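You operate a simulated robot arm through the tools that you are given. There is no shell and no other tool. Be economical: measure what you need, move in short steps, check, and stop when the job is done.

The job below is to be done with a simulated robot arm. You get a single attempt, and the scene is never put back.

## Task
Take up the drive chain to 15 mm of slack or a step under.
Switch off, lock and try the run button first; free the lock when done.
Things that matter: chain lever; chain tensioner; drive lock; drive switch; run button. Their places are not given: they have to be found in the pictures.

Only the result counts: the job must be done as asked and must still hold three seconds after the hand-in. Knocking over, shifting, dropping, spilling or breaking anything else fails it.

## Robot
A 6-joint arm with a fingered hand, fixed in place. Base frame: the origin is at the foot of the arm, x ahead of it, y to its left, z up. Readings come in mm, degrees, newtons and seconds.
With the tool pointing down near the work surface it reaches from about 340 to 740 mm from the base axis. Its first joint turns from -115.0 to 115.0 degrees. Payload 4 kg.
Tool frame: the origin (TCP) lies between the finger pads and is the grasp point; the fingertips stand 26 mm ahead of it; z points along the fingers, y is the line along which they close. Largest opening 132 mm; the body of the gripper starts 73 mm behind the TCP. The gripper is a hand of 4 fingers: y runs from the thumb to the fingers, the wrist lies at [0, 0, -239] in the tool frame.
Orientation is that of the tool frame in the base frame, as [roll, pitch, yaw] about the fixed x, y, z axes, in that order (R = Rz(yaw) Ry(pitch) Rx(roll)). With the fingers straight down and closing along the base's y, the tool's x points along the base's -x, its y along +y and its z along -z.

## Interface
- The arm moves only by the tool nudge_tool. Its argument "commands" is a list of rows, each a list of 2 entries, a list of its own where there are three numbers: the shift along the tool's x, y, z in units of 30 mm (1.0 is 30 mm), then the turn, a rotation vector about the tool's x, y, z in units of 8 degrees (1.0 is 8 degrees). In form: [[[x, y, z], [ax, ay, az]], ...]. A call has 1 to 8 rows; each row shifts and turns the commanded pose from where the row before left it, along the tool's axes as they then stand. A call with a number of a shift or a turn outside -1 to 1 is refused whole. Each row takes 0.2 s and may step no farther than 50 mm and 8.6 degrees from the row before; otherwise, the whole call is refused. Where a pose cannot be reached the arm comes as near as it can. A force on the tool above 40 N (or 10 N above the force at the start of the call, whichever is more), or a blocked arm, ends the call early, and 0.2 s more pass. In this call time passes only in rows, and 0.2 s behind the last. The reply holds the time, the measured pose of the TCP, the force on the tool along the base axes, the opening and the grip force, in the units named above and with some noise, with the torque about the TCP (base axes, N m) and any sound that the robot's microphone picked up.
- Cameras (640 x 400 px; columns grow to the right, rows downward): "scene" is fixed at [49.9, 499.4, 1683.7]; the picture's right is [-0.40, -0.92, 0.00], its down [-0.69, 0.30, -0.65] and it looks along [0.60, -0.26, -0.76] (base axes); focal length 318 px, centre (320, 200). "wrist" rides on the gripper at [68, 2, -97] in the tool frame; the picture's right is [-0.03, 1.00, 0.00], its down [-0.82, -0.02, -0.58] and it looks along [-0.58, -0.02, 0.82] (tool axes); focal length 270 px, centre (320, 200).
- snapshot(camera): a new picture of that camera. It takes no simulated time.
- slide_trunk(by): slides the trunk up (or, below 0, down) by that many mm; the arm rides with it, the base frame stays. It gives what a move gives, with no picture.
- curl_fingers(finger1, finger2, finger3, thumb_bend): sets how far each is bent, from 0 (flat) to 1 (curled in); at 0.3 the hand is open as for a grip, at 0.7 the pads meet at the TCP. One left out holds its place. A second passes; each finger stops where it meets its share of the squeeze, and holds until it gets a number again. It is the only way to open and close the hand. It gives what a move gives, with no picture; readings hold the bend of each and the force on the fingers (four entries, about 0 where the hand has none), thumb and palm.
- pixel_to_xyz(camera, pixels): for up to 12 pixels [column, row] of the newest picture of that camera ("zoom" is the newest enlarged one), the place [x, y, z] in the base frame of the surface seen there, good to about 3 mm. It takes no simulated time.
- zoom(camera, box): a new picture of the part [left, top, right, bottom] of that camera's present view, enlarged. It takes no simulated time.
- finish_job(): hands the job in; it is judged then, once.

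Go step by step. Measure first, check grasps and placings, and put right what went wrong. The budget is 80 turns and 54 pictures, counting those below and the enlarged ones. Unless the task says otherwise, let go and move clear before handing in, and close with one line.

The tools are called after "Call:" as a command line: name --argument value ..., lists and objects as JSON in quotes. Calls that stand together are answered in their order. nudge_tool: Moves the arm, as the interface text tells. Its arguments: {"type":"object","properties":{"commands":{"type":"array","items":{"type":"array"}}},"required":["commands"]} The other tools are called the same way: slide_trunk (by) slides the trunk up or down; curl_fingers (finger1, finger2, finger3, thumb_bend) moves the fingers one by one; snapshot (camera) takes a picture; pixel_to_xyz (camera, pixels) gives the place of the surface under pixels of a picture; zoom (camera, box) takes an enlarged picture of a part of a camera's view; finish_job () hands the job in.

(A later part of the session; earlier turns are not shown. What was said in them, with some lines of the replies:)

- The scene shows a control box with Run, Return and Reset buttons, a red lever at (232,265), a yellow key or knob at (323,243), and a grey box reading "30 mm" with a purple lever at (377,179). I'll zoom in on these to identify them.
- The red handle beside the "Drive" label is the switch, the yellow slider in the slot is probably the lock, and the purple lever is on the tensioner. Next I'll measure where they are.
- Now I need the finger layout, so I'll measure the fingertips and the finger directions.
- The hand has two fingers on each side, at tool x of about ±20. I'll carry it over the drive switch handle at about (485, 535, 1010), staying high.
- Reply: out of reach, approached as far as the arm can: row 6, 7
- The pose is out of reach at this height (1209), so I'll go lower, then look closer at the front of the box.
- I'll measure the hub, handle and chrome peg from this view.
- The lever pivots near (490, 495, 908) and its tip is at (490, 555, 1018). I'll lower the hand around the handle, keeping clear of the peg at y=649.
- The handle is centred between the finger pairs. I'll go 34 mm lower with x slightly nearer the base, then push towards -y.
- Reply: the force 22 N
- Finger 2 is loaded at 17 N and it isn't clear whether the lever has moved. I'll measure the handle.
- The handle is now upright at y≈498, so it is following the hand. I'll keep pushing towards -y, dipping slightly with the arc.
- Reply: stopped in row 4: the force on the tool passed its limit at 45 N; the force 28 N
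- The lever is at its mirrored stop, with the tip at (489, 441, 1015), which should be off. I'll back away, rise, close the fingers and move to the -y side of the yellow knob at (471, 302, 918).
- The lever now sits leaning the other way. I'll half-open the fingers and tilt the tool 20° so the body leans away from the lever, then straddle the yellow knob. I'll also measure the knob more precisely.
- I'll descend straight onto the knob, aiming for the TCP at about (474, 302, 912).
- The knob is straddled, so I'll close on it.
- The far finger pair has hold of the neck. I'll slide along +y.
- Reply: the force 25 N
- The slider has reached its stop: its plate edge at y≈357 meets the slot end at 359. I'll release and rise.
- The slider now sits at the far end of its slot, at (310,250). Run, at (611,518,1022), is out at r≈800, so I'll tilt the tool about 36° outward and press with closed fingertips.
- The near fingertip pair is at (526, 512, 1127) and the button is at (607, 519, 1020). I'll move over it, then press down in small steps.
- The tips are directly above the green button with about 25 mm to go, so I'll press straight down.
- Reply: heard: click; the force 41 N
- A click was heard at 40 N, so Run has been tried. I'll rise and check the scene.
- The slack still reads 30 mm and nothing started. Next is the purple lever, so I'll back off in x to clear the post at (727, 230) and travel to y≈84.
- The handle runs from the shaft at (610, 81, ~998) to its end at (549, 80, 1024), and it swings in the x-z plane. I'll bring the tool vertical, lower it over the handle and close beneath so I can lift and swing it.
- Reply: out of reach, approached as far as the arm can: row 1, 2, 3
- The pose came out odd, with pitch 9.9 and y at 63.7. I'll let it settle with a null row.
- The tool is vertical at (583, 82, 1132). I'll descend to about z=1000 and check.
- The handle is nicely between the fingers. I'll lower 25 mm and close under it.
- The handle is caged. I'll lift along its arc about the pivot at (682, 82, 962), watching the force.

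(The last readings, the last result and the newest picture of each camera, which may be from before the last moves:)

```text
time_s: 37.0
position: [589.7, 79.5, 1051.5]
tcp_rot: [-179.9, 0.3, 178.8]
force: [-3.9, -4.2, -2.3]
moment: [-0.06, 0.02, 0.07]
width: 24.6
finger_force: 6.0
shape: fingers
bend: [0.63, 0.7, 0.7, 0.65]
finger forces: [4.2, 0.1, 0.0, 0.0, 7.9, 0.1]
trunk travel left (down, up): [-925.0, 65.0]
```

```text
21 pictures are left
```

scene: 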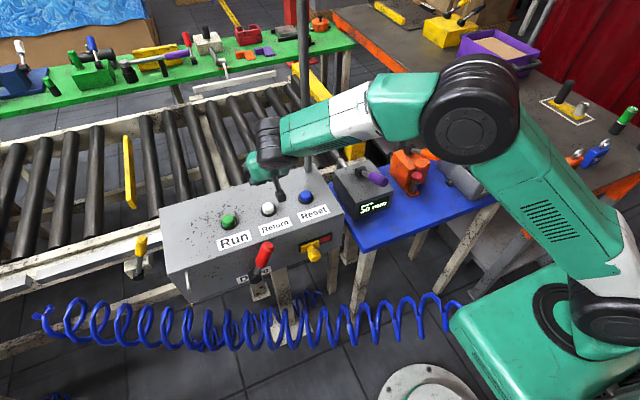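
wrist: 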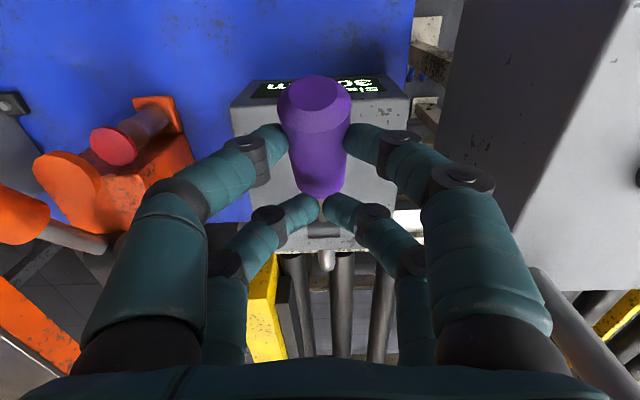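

The near fingers were forced open and the handle slipped through. I'll measure whether the lever moved at all.

Call:
pixel_to_xyz --camera "wrist" --pixels '[[314, 92], [318, 120], [318, 150], [318, 185], [322, 230], [322, 215], [312, 85], [260, 95]]'

Call:
zoom --camera "wrist" --box '[220, 60, 420, 260]'

```text
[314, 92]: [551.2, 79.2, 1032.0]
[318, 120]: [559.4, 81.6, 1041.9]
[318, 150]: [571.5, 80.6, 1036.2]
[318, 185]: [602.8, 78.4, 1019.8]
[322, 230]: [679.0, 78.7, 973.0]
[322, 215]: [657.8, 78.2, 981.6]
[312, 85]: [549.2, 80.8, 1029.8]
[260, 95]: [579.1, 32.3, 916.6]
```

```text
2.00 times, centred on (320, 160) of wrist
```

zoom: 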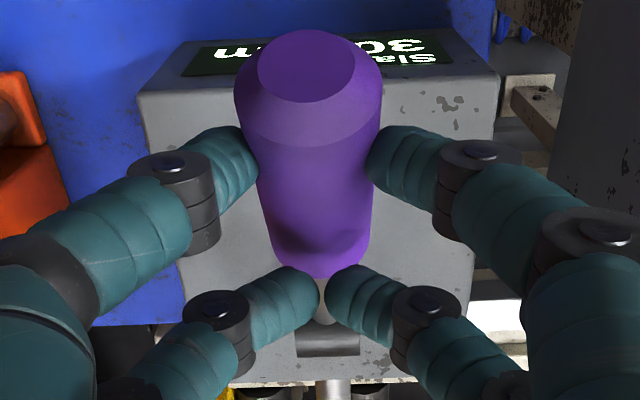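

The lever stayed put because the fingers yield when lifting. They are stiff along their length, so I'll first test pushing the lever down from above.

Call:
curl_fingers --finger1 0.45 --finger2 0.45 --finger3 0.45 --thumb_bend 0.45

Call:
nudge_tool --commands '[[[0, 0, -0.9], [0, 0, 0]], [[0, 0, -0.9], [0, 0, 0]]]'

Call:
curl_fingers --finger1 0.7 --finger2 0.7 --finger3 0.7 --thumb_bend 0.7

Call:
nudge_tool --commands '[[[0.2, 0.03, 0.8], [0, 0, 0]], [[0, 0, 0.4], [0, 0, 0]], [[0, 0, 0.3], [0, 0, 0]], [[0, 0, 0.3], [0, 0, 0]], [[0, 0, 0.3], [0, 0, 0]]]'

Call:
snapshot --camera "wrist"

```text
time_s: 38.0
position: [590.0, 81.5, 1048.6]
tcp_rot: [-179.9, -0.1, 178.6]
force: [0.0, 0.0, -0.2]
moment: [0.0, 0.0, 0.04]
width: 82.2
finger_force: 0.0
shape: fingers
bend: [0.45, 0.45, 0.45, 0.45]
finger forces: [0.1, 0.0, 0.1, 0.1, 0.0, 0.0]
trunk travel left (down, up): [-925.0, 65.0]
```

```text
time_s: 38.6
position: [588.9, 80.8, 1104.2]
tcp_rot: [-179.8, 0.0, 178.7]
force: [0.3, 0.4, -0.1]
moment: [0.01, -0.02, 0.0]
width: 82.4
finger_force: 0.1
shape: fingers
bend: [0.45, 0.45, 0.45, 0.45]
finger forces: [0.0, 0.1, 0.1, 0.0, 0.0, 0.0]
trunk travel left (down, up): [-925.0, 65.0]
```

```text
time_s: 39.6
position: [588.7, 80.7, 1103.3]
tcp_rot: [-179.9, 0.0, 178.7]
force: [-0.6, 0.4, -0.4]
moment: [0.01, 0.02, -0.03]
width: 1.4
finger_force: 0.0
shape: fingers
bend: [0.7, 0.7, 0.7, 0.7]
finger forces: [0.0, 0.0, 0.0, 0.0, 0.1, 0.0]
trunk travel left (down, up): [-925.0, 65.0]
```

```text
time_s: 40.8
position: [583.0, 81.9, 1040.2]
tcp_rot: [-179.8, 0.1, 178.8]
force: [0.6, 0.1, 0.2]
moment: [-0.05, -0.02, 0.01]
width: 1.6
finger_force: 0.2
shape: fingers
bend: [0.7, 0.7, 0.7, 0.7]
finger forces: [0.0, 0.0, 0.0, 0.0, 0.4, 0.0]
trunk travel left (down, up): [-925.0, 65.0]
```

```text
19 pictures are left
```

wrist: 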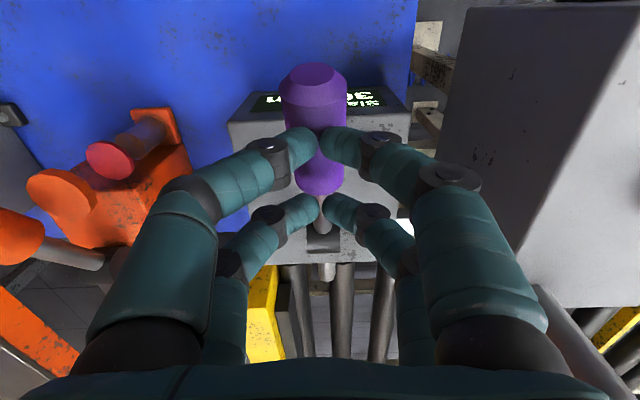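

There's barely any contact yet, so I'll press further down in small steps.

Call:
nudge_tool --commands '[[[0, 0, 0.25], [0, 0, 0]], [[0, 0, 0.25], [0, 0, 0]], [[0, 0, 0.25], [0, 0, 0]]]'

Call:
snapshot --camera "wrist"

```text
time_s: 41.6
position: [582.6, 82.4, 1019.5]
tcp_rot: [-180.0, -0.1, 178.8]
force: [0.5, 0.9, 1.0]
moment: [-0.01, -0.01, -0.02]
width: 1.2
finger_force: 0.1
shape: fingers
bend: [0.7, 0.7, 0.7, 0.7]
finger forces: [0.0, 0.0, 0.0, 0.1, 0.3, 0.0]
trunk travel left (down, up): [-925.0, 65.0]
```

```text
18 pictures are left
```

wrist: 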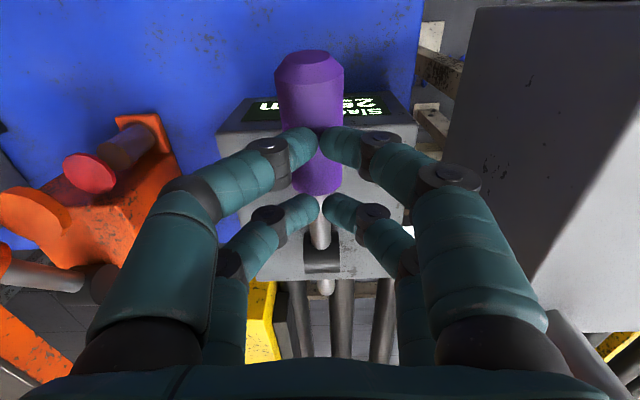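

The lever moves down easily and the display has changed. I'll zoom on it.

Call:
zoom --camera "wrist" --box '[210, 30, 430, 170]'

Call:
zoom --camera "scene" --box '[320, 140, 420, 220]'

```text
2.86 times, centred on (320, 100) of wrist
```

zoom: 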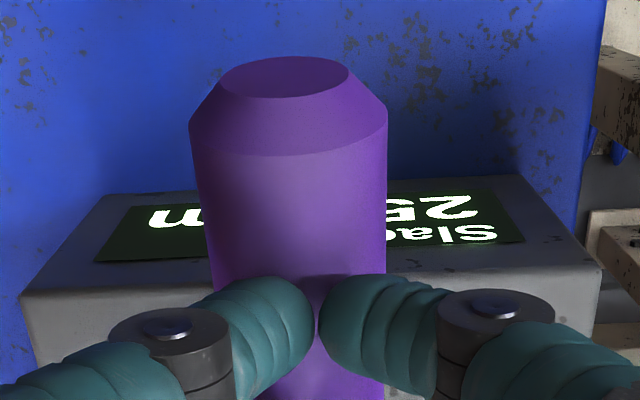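

```text
5.00 times, centred on (370, 180) of scene
```

zoom: 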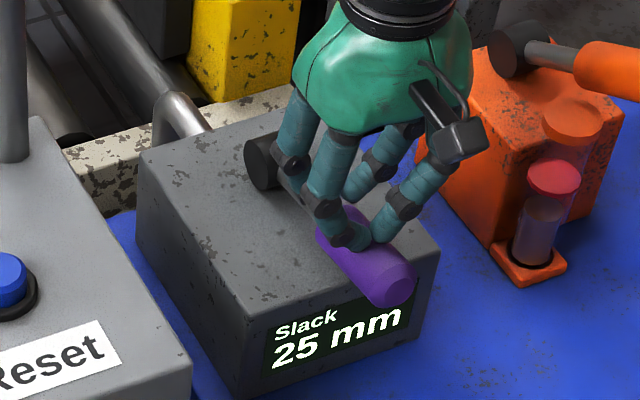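

The slack reads 25 mm. I'll press a little further to find the end of the stroke and watch the reading.

Call:
nudge_tool --commands '[[[0, 0, 0.25], [0, 0, 0]], [[0, 0, 0.2], [0, 0, 0]]]'

Call:
zoom --camera "scene" --box '[320, 140, 420, 220]'

```text
time_s: 42.2
position: [583.8, 81.7, 1008.1]
tcp_rot: [180.0, 0.3, 178.7]
force: [2.1, -5.7, 17.4]
moment: [-0.28, 0.39, 0.12]
width: 1.0
finger_force: 9.4
shape: fingers
bend: [0.7, 0.7, 0.7, 0.7]
finger forces: [0.0, 0.0, 0.0, 0.1, 18.4, 0.0]
trunk travel left (down, up): [-925.0, 65.0]
```

```text
5.00 times, centred on (370, 180) of scene
```

zoom: 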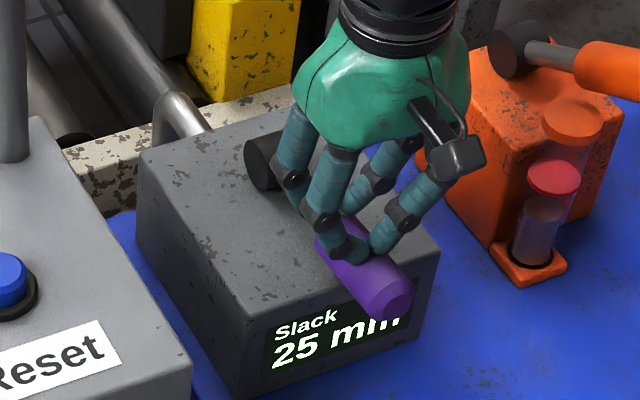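

The bottom stop is reached (17 N) with 25 mm showing, so one stroke takes up 5 mm. I'll rise and see whether the lever springs back.

Call:
nudge_tool --commands '[[[0, 0, -0.5], [0, 0, 0]], [[0, 0, -0.7], [0, 0, 0]], [[0, 0, -0.7], [0, 0, 0]], [[0, 0, 0], [0, 0, 0]]]'

Call:
zoom --camera "scene" --box '[320, 140, 420, 220]'

```text
time_s: 43.2
position: [585.1, 80.7, 1063.2]
tcp_rot: [-179.9, 0.0, 178.7]
force: [0.5, -0.1, 0.2]
moment: [-0.02, -0.01, -0.02]
width: 1.2
finger_force: 0.2
shape: fingers
bend: [0.7, 0.7, 0.7, 0.7]
finger forces: [0.1, 0.0, 0.0, 0.1, 0.2, 0.1]
trunk travel left (down, up): [-925.0, 65.0]
```

```text
5.00 times, centred on (370, 180) of scene
```

zoom: 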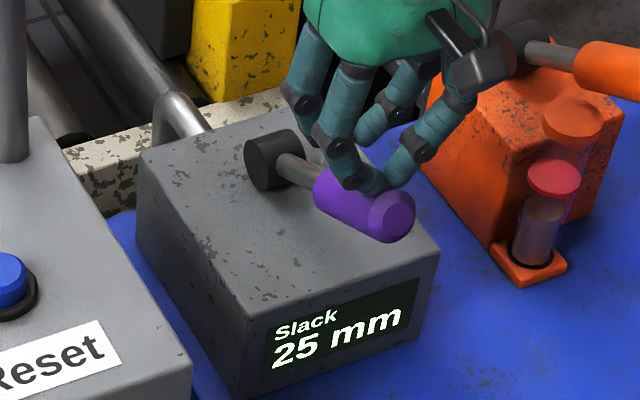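

It springs back and the slack holds at 25 mm. I'll do another stroke.

Call:
nudge_tool --commands '[[[0, 0, 0.6], [0, 0, 0]], [[0, 0, 0.5], [0, 0, 0]], [[0, 0, 0.4], [0, 0, 0]], [[0, 0, 0.3], [0, 0, 0]]]'

Call:
nudge_tool --commands '[[[0, 0, -0.5], [0, 0, 0]], [[0, 0, -0.7], [0, 0, 0]], [[0, 0, -0.6], [0, 0, 0]], [[0, 0, 0], [0, 0, 0]]]'

Call:
zoom --camera "scene" --box '[320, 140, 420, 220]'

```text
time_s: 44.2
position: [583.6, 81.2, 1010.0]
tcp_rot: [180.0, 0.1, 178.7]
force: [0.4, -1.4, 1.9]
moment: [-0.05, 0.03, 0.08]
width: 2.2
finger_force: 1.7
shape: fingers
bend: [0.7, 0.7, 0.7, 0.7]
finger forces: [0.0, 0.0, 0.1, 0.0, 2.8, 0.1]
trunk travel left (down, up): [-925.0, 65.0]
```

```text
time_s: 45.2
position: [583.0, 82.6, 1062.2]
tcp_rot: [-179.8, 0.1, 178.8]
force: [0.2, 0.8, 0.1]
moment: [-0.01, -0.02, 0.01]
width: 1.1
finger_force: 0.1
shape: fingers
bend: [0.7, 0.7, 0.7, 0.7]
finger forces: [0.0, 0.1, 0.0, 0.0, 0.2, 0.0]
trunk travel left (down, up): [-925.0, 65.0]
```

```text
5.00 times, centred on (370, 180) of scene
```

zoom: 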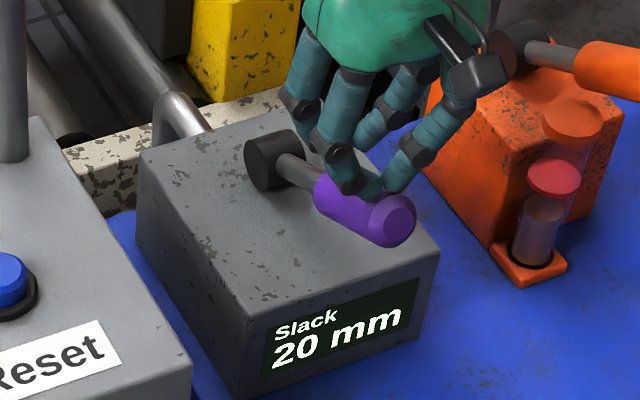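

The slack reads 20 mm, so one more stroke is needed.

Call:
nudge_tool --commands '[[[0, 0, 0.6], [0, 0, 0]], [[0, 0, 0.5], [0, 0, 0]], [[0, 0, 0.4], [0, 0, 0]], [[0, 0, 0.3], [0, 0, 0]]]'

Call:
nudge_tool --commands '[[[0, 0, -0.5], [0, 0, 0]], [[0, 0, -0.9], [0, 0, 0]], [[0, 0, -0.9], [0, 0, 0]], [[0, 0, -0.9], [0, 0, 0]]]'

Call:
zoom --camera "scene" --box '[220, 120, 420, 260]'

```text
time_s: 46.2
position: [582.6, 82.9, 1008.8]
tcp_rot: [-179.9, 0.1, 178.7]
force: [-0.3, -1.2, 2.4]
moment: [-0.02, 0.06, 0.0]
width: 1.0
finger_force: 1.5
shape: fingers
bend: [0.7, 0.7, 0.7, 0.7]
finger forces: [0.0, 0.1, 0.0, 0.1, 3.2, 0.0]
trunk travel left (down, up): [-925.0, 65.0]
```

```text
time_s: 47.2
position: [583.5, 82.7, 1104.8]
tcp_rot: [-179.9, 0.2, 178.7]
force: [0.1, -0.1, 0.1]
moment: [0.0, -0.02, -0.05]
width: 1.3
finger_force: 0.1
shape: fingers
bend: [0.7, 0.7, 0.7, 0.7]
finger forces: [0.0, 0.0, 0.0, 0.0, 0.0, 0.1]
trunk travel left (down, up): [-925.0, 65.0]
```

```text
2.86 times, centred on (320, 190) of scene
```

zoom: 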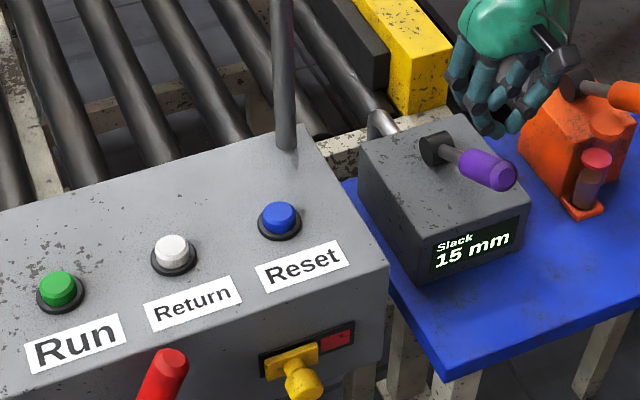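

The slack reads 15 mm and the lock slot shows its red flag. Now I'll free the lock, going back to the yellow knob at (476, 336, 916) with the same 20° tilt.

Call:
nudge_tool --commands '[[[0.4, 0.944, 0], [0, 0, 0]], [[0.4, 0.944, 0], [0, 0, 0]], [[0.4, 0.944, 0], [0, 0, 0]], [[0.4, 0.944, 0], [0, 0, 0]], [[0.4, 0.944, 0], [0, 0, 0]], [[0.4, 0.944, 0], [0, 0, 0]], [[0.4, 0.944, 0], [0, 0, 0]], [[0.4, 0.944, 0], [0, 0, 0]]]'

Call:
curl_fingers --finger1 0.45 --finger2 0.45 --finger3 0.45 --thumb_bend 0.45

Call:
nudge_tool --commands '[[[0.2, 0.9, 0], [-0.9, 0, 0]], [[0, 0, 0], [-0.9, 0, 0]], [[0, 0, 0], [-0.7, 0, 0]], [[0, 0, 0], [0, 0, 0.16]]]'

Call:
snapshot --camera "wrist"

```text
time_s: 49.0
position: [493.1, 312.9, 1103.3]
tcp_rot: [-180.0, 0.1, 178.7]
force: [1.0, 0.0, -1.2]
moment: [-0.04, 0.0, 0.01]
width: 1.4
finger_force: 0.0
shape: fingers
bend: [0.7, 0.7, 0.7, 0.7]
finger forces: [0.0, 0.0, 0.1, 0.0, 0.0, 0.0]
trunk travel left (down, up): [-925.0, 65.0]
```

```text
time_s: 50.0
position: [492.9, 312.9, 1102.5]
tcp_rot: [-179.9, 0.1, 178.7]
force: [0.8, -0.7, -0.4]
moment: [0.01, 0.0, 0.01]
width: 82.3
finger_force: 0.0
shape: fingers
bend: [0.45, 0.45, 0.45, 0.45]
finger forces: [0.0, 0.1, 0.0, 0.0, 0.0, 0.0]
trunk travel left (down, up): [-925.0, 65.0]
```

```text
time_s: 51.0
position: [486.7, 339.3, 1103.8]
tcp_rot: [160.0, -0.4, 177.4]
force: [-0.1, 0.0, -0.3]
moment: [-0.01, -0.01, -0.02]
width: 82.3
finger_force: 0.1
shape: fingers
bend: [0.45, 0.45, 0.45, 0.45]
finger forces: [0.0, 0.1, 0.1, 0.1, 0.0, 0.0]
trunk travel left (down, up): [-925.0, 65.0]
```

```text
11 pictures are left
```

wrist: 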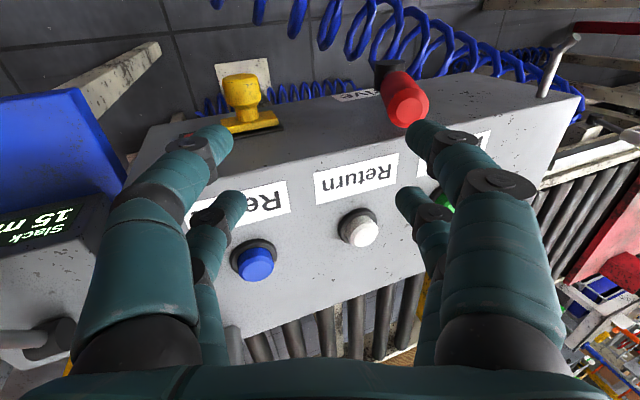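

I'll correct the x and yaw, then go straight down over the knob.

Call:
nudge_tool --commands '[[[0.37, 0, 0], [0, 0, -0.3]], [[0, -0.36, 0.95], [0, 0, 0]], [[0, -0.36, 0.95], [0, 0, 0]], [[0, -0.36, 0.95], [0, 0, 0]], [[0, -0.36, 0.95], [0, 0, 0]], [[0, -0.36, 0.95], [0, 0, 0]], [[0, -0.36, 0.95], [0, 0, 0]]]'

Call:
curl_fingers --finger1 0.7 --finger2 0.7 --finger3 0.7 --thumb_bend 0.7

Call:
snapshot --camera "wrist"

```text
time_s: 52.6
position: [476.7, 333.7, 919.8]
tcp_rot: [160.1, 0.4, 179.7]
force: [-0.7, -0.5, -0.7]
moment: [-0.01, -0.01, 0.02]
width: 82.6
finger_force: 0.0
shape: fingers
bend: [0.45, 0.45, 0.45, 0.45]
finger forces: [0.1, 0.1, 0.0, 0.0, 0.0, 0.1]
trunk travel left (down, up): [-925.0, 65.0]
```

```text
time_s: 53.6
position: [476.5, 332.1, 919.5]
tcp_rot: [160.0, 0.5, 179.8]
force: [1.5, -2.2, -4.8]
moment: [-0.04, 0.07, -0.01]
width: 1.3
finger_force: 3.7
shape: fingers
bend: [0.7, 0.68, 0.63, 0.7]
finger forces: [0.0, 1.0, 5.9, 0.0, 0.1, 0.0]
trunk travel left (down, up): [-925.0, 65.0]
```

```text
10 pictures are left
```

wrist: 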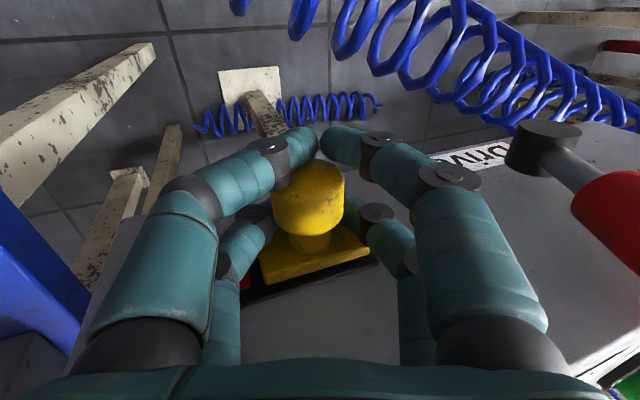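

The neck is held again, so I'll slide it back towards -y.

Call:
nudge_tool --commands '[[[0, -0.47, -0.17], [0, 0, 0]], [[0, -0.47, -0.17], [0, 0, 0]], [[0, -0.47, -0.17], [0, 0, 0]], [[0, -0.47, -0.17], [0, 0, 0]]]'

Call:
snapshot --camera "wrist"

```text
time_s: 54.6
position: [477.7, 276.4, 920.7]
tcp_rot: [160.1, 0.6, 179.7]
force: [3.4, 9.5, -2.8]
moment: [0.04, 0.0, 0.11]
width: 1.3
finger_force: 4.7
shape: fingers
bend: [0.7, 0.6, 0.68, 0.7]
finger forces: [0.1, 9.1, 0.9, 0.0, 0.1, 0.0]
trunk travel left (down, up): [-925.0, 65.0]
```

```text
9 pictures are left
```

wrist: 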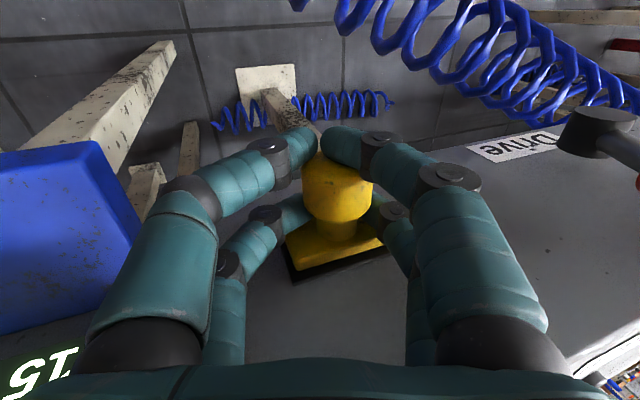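

The knob is near the -y end of the slot. I'll push a little further to be sure it is fully seated.

Call:
nudge_tool --commands '[[[0, -0.3, -0.1], [0, 0, 0]], [[0, -0.3, -0.1], [0, 0, 0]]]'

Call:
pixel_to_xyz --camera "wrist" --pixels '[[340, 200], [340, 230], [292, 255], [285, 262], [383, 235]]'

```text
time_s: 55.2
position: [478.3, 258.9, 919.4]
tcp_rot: [160.0, 0.4, 179.8]
force: [6.1, 19.3, -7.7]
moment: [-0.16, 0.03, 0.06]
width: 1.4
finger_force: 9.8
shape: fingers
bend: [0.7, 0.5, 0.7, 0.7]
finger forces: [0.0, 19.0, 0.0, 0.0, 0.1, 0.1]
trunk travel left (down, up): [-925.0, 65.0]
```

```text
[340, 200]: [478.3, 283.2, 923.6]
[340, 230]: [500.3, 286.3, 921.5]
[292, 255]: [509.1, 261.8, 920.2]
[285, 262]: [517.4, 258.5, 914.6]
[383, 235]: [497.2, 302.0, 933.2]
```

The slider is at the -y end stop, with its plate edge at 262 against the slot end at 258. I'll ease off, open and rise clear.

Call:
nudge_tool --commands '[[[0, 0.45, 0.17], [0, 0, 0]], [[0, 0.4, 0.15], [0, 0, 0]]]'

Call:
curl_fingers --finger1 0.45 --finger2 0.45 --finger3 0.45 --thumb_bend 0.45

Call:
nudge_tool --commands '[[[0, 0.36, -0.95], [0, 0, 0]], [[0, 0.36, -0.95], [0, 0, 0]], [[0, 0.36, -0.95], [0, 0, 0]], [[0, 0.36, -0.95], [0, 0, 0]], [[0, 0.36, -0.95], [0, 0, 0]], [[0, 0.36, -0.95], [0, 0, 0]], [[0, 0.36, -0.95], [0, 0, 0]], [[0, 0.36, -0.95], [0, 0, 0]]]'

Call:
zoom --camera "scene" --box '[220, 150, 420, 290]'

```text
time_s: 55.8
position: [477.3, 283.4, 920.3]
tcp_rot: [160.1, 0.4, 179.6]
force: [5.8, -0.9, 1.9]
moment: [0.01, -0.09, -0.11]
width: 1.7
finger_force: 3.9
shape: fingers
bend: [0.7, 0.65, 0.67, 0.7]
finger forces: [0.1, 5.2, 3.8, 0.0, 0.0, 0.0]
trunk travel left (down, up): [-925.0, 65.0]
```

```text
time_s: 56.8
position: [476.9, 283.8, 919.8]
tcp_rot: [160.1, 0.5, 179.8]
force: [0.2, -0.8, -0.2]
moment: [0.0, -0.04, 0.0]
width: 82.1
finger_force: 0.1
shape: fingers
bend: [0.45, 0.45, 0.45, 0.45]
finger forces: [0.0, 0.1, 0.0, 0.1, 0.1, 0.0]
trunk travel left (down, up): [-925.0, 65.0]
```

```text
time_s: 58.6
position: [474.0, 284.9, 1162.7]
tcp_rot: [160.1, 0.4, 179.8]
force: [0.2, 1.4, 0.0]
moment: [-0.01, 0.01, 0.0]
width: 82.5
finger_force: 0.1
shape: fingers
bend: [0.45, 0.45, 0.45, 0.45]
finger forces: [0.0, 0.0, 0.1, 0.1, 0.1, 0.0]
trunk travel left (down, up): [-925.0, 65.0]
```

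```text
2.86 times, centred on (320, 220) of scene
```

zoom: 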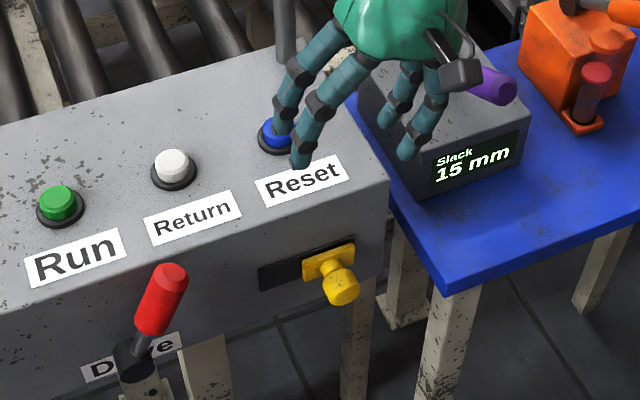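

The lock slider is back where it started with the red flag gone. The slack reads 15 mm, the drive switch stays off and the hand is clear, so I'm handing in.

Call:
finish_job

```text
The job is handed in.
```

The chain slack now reads 15 mm. I switched the drive off, locked it and tried Run (it clicked and nothing visibly started). The lock is free again, and I left the drive switch off.
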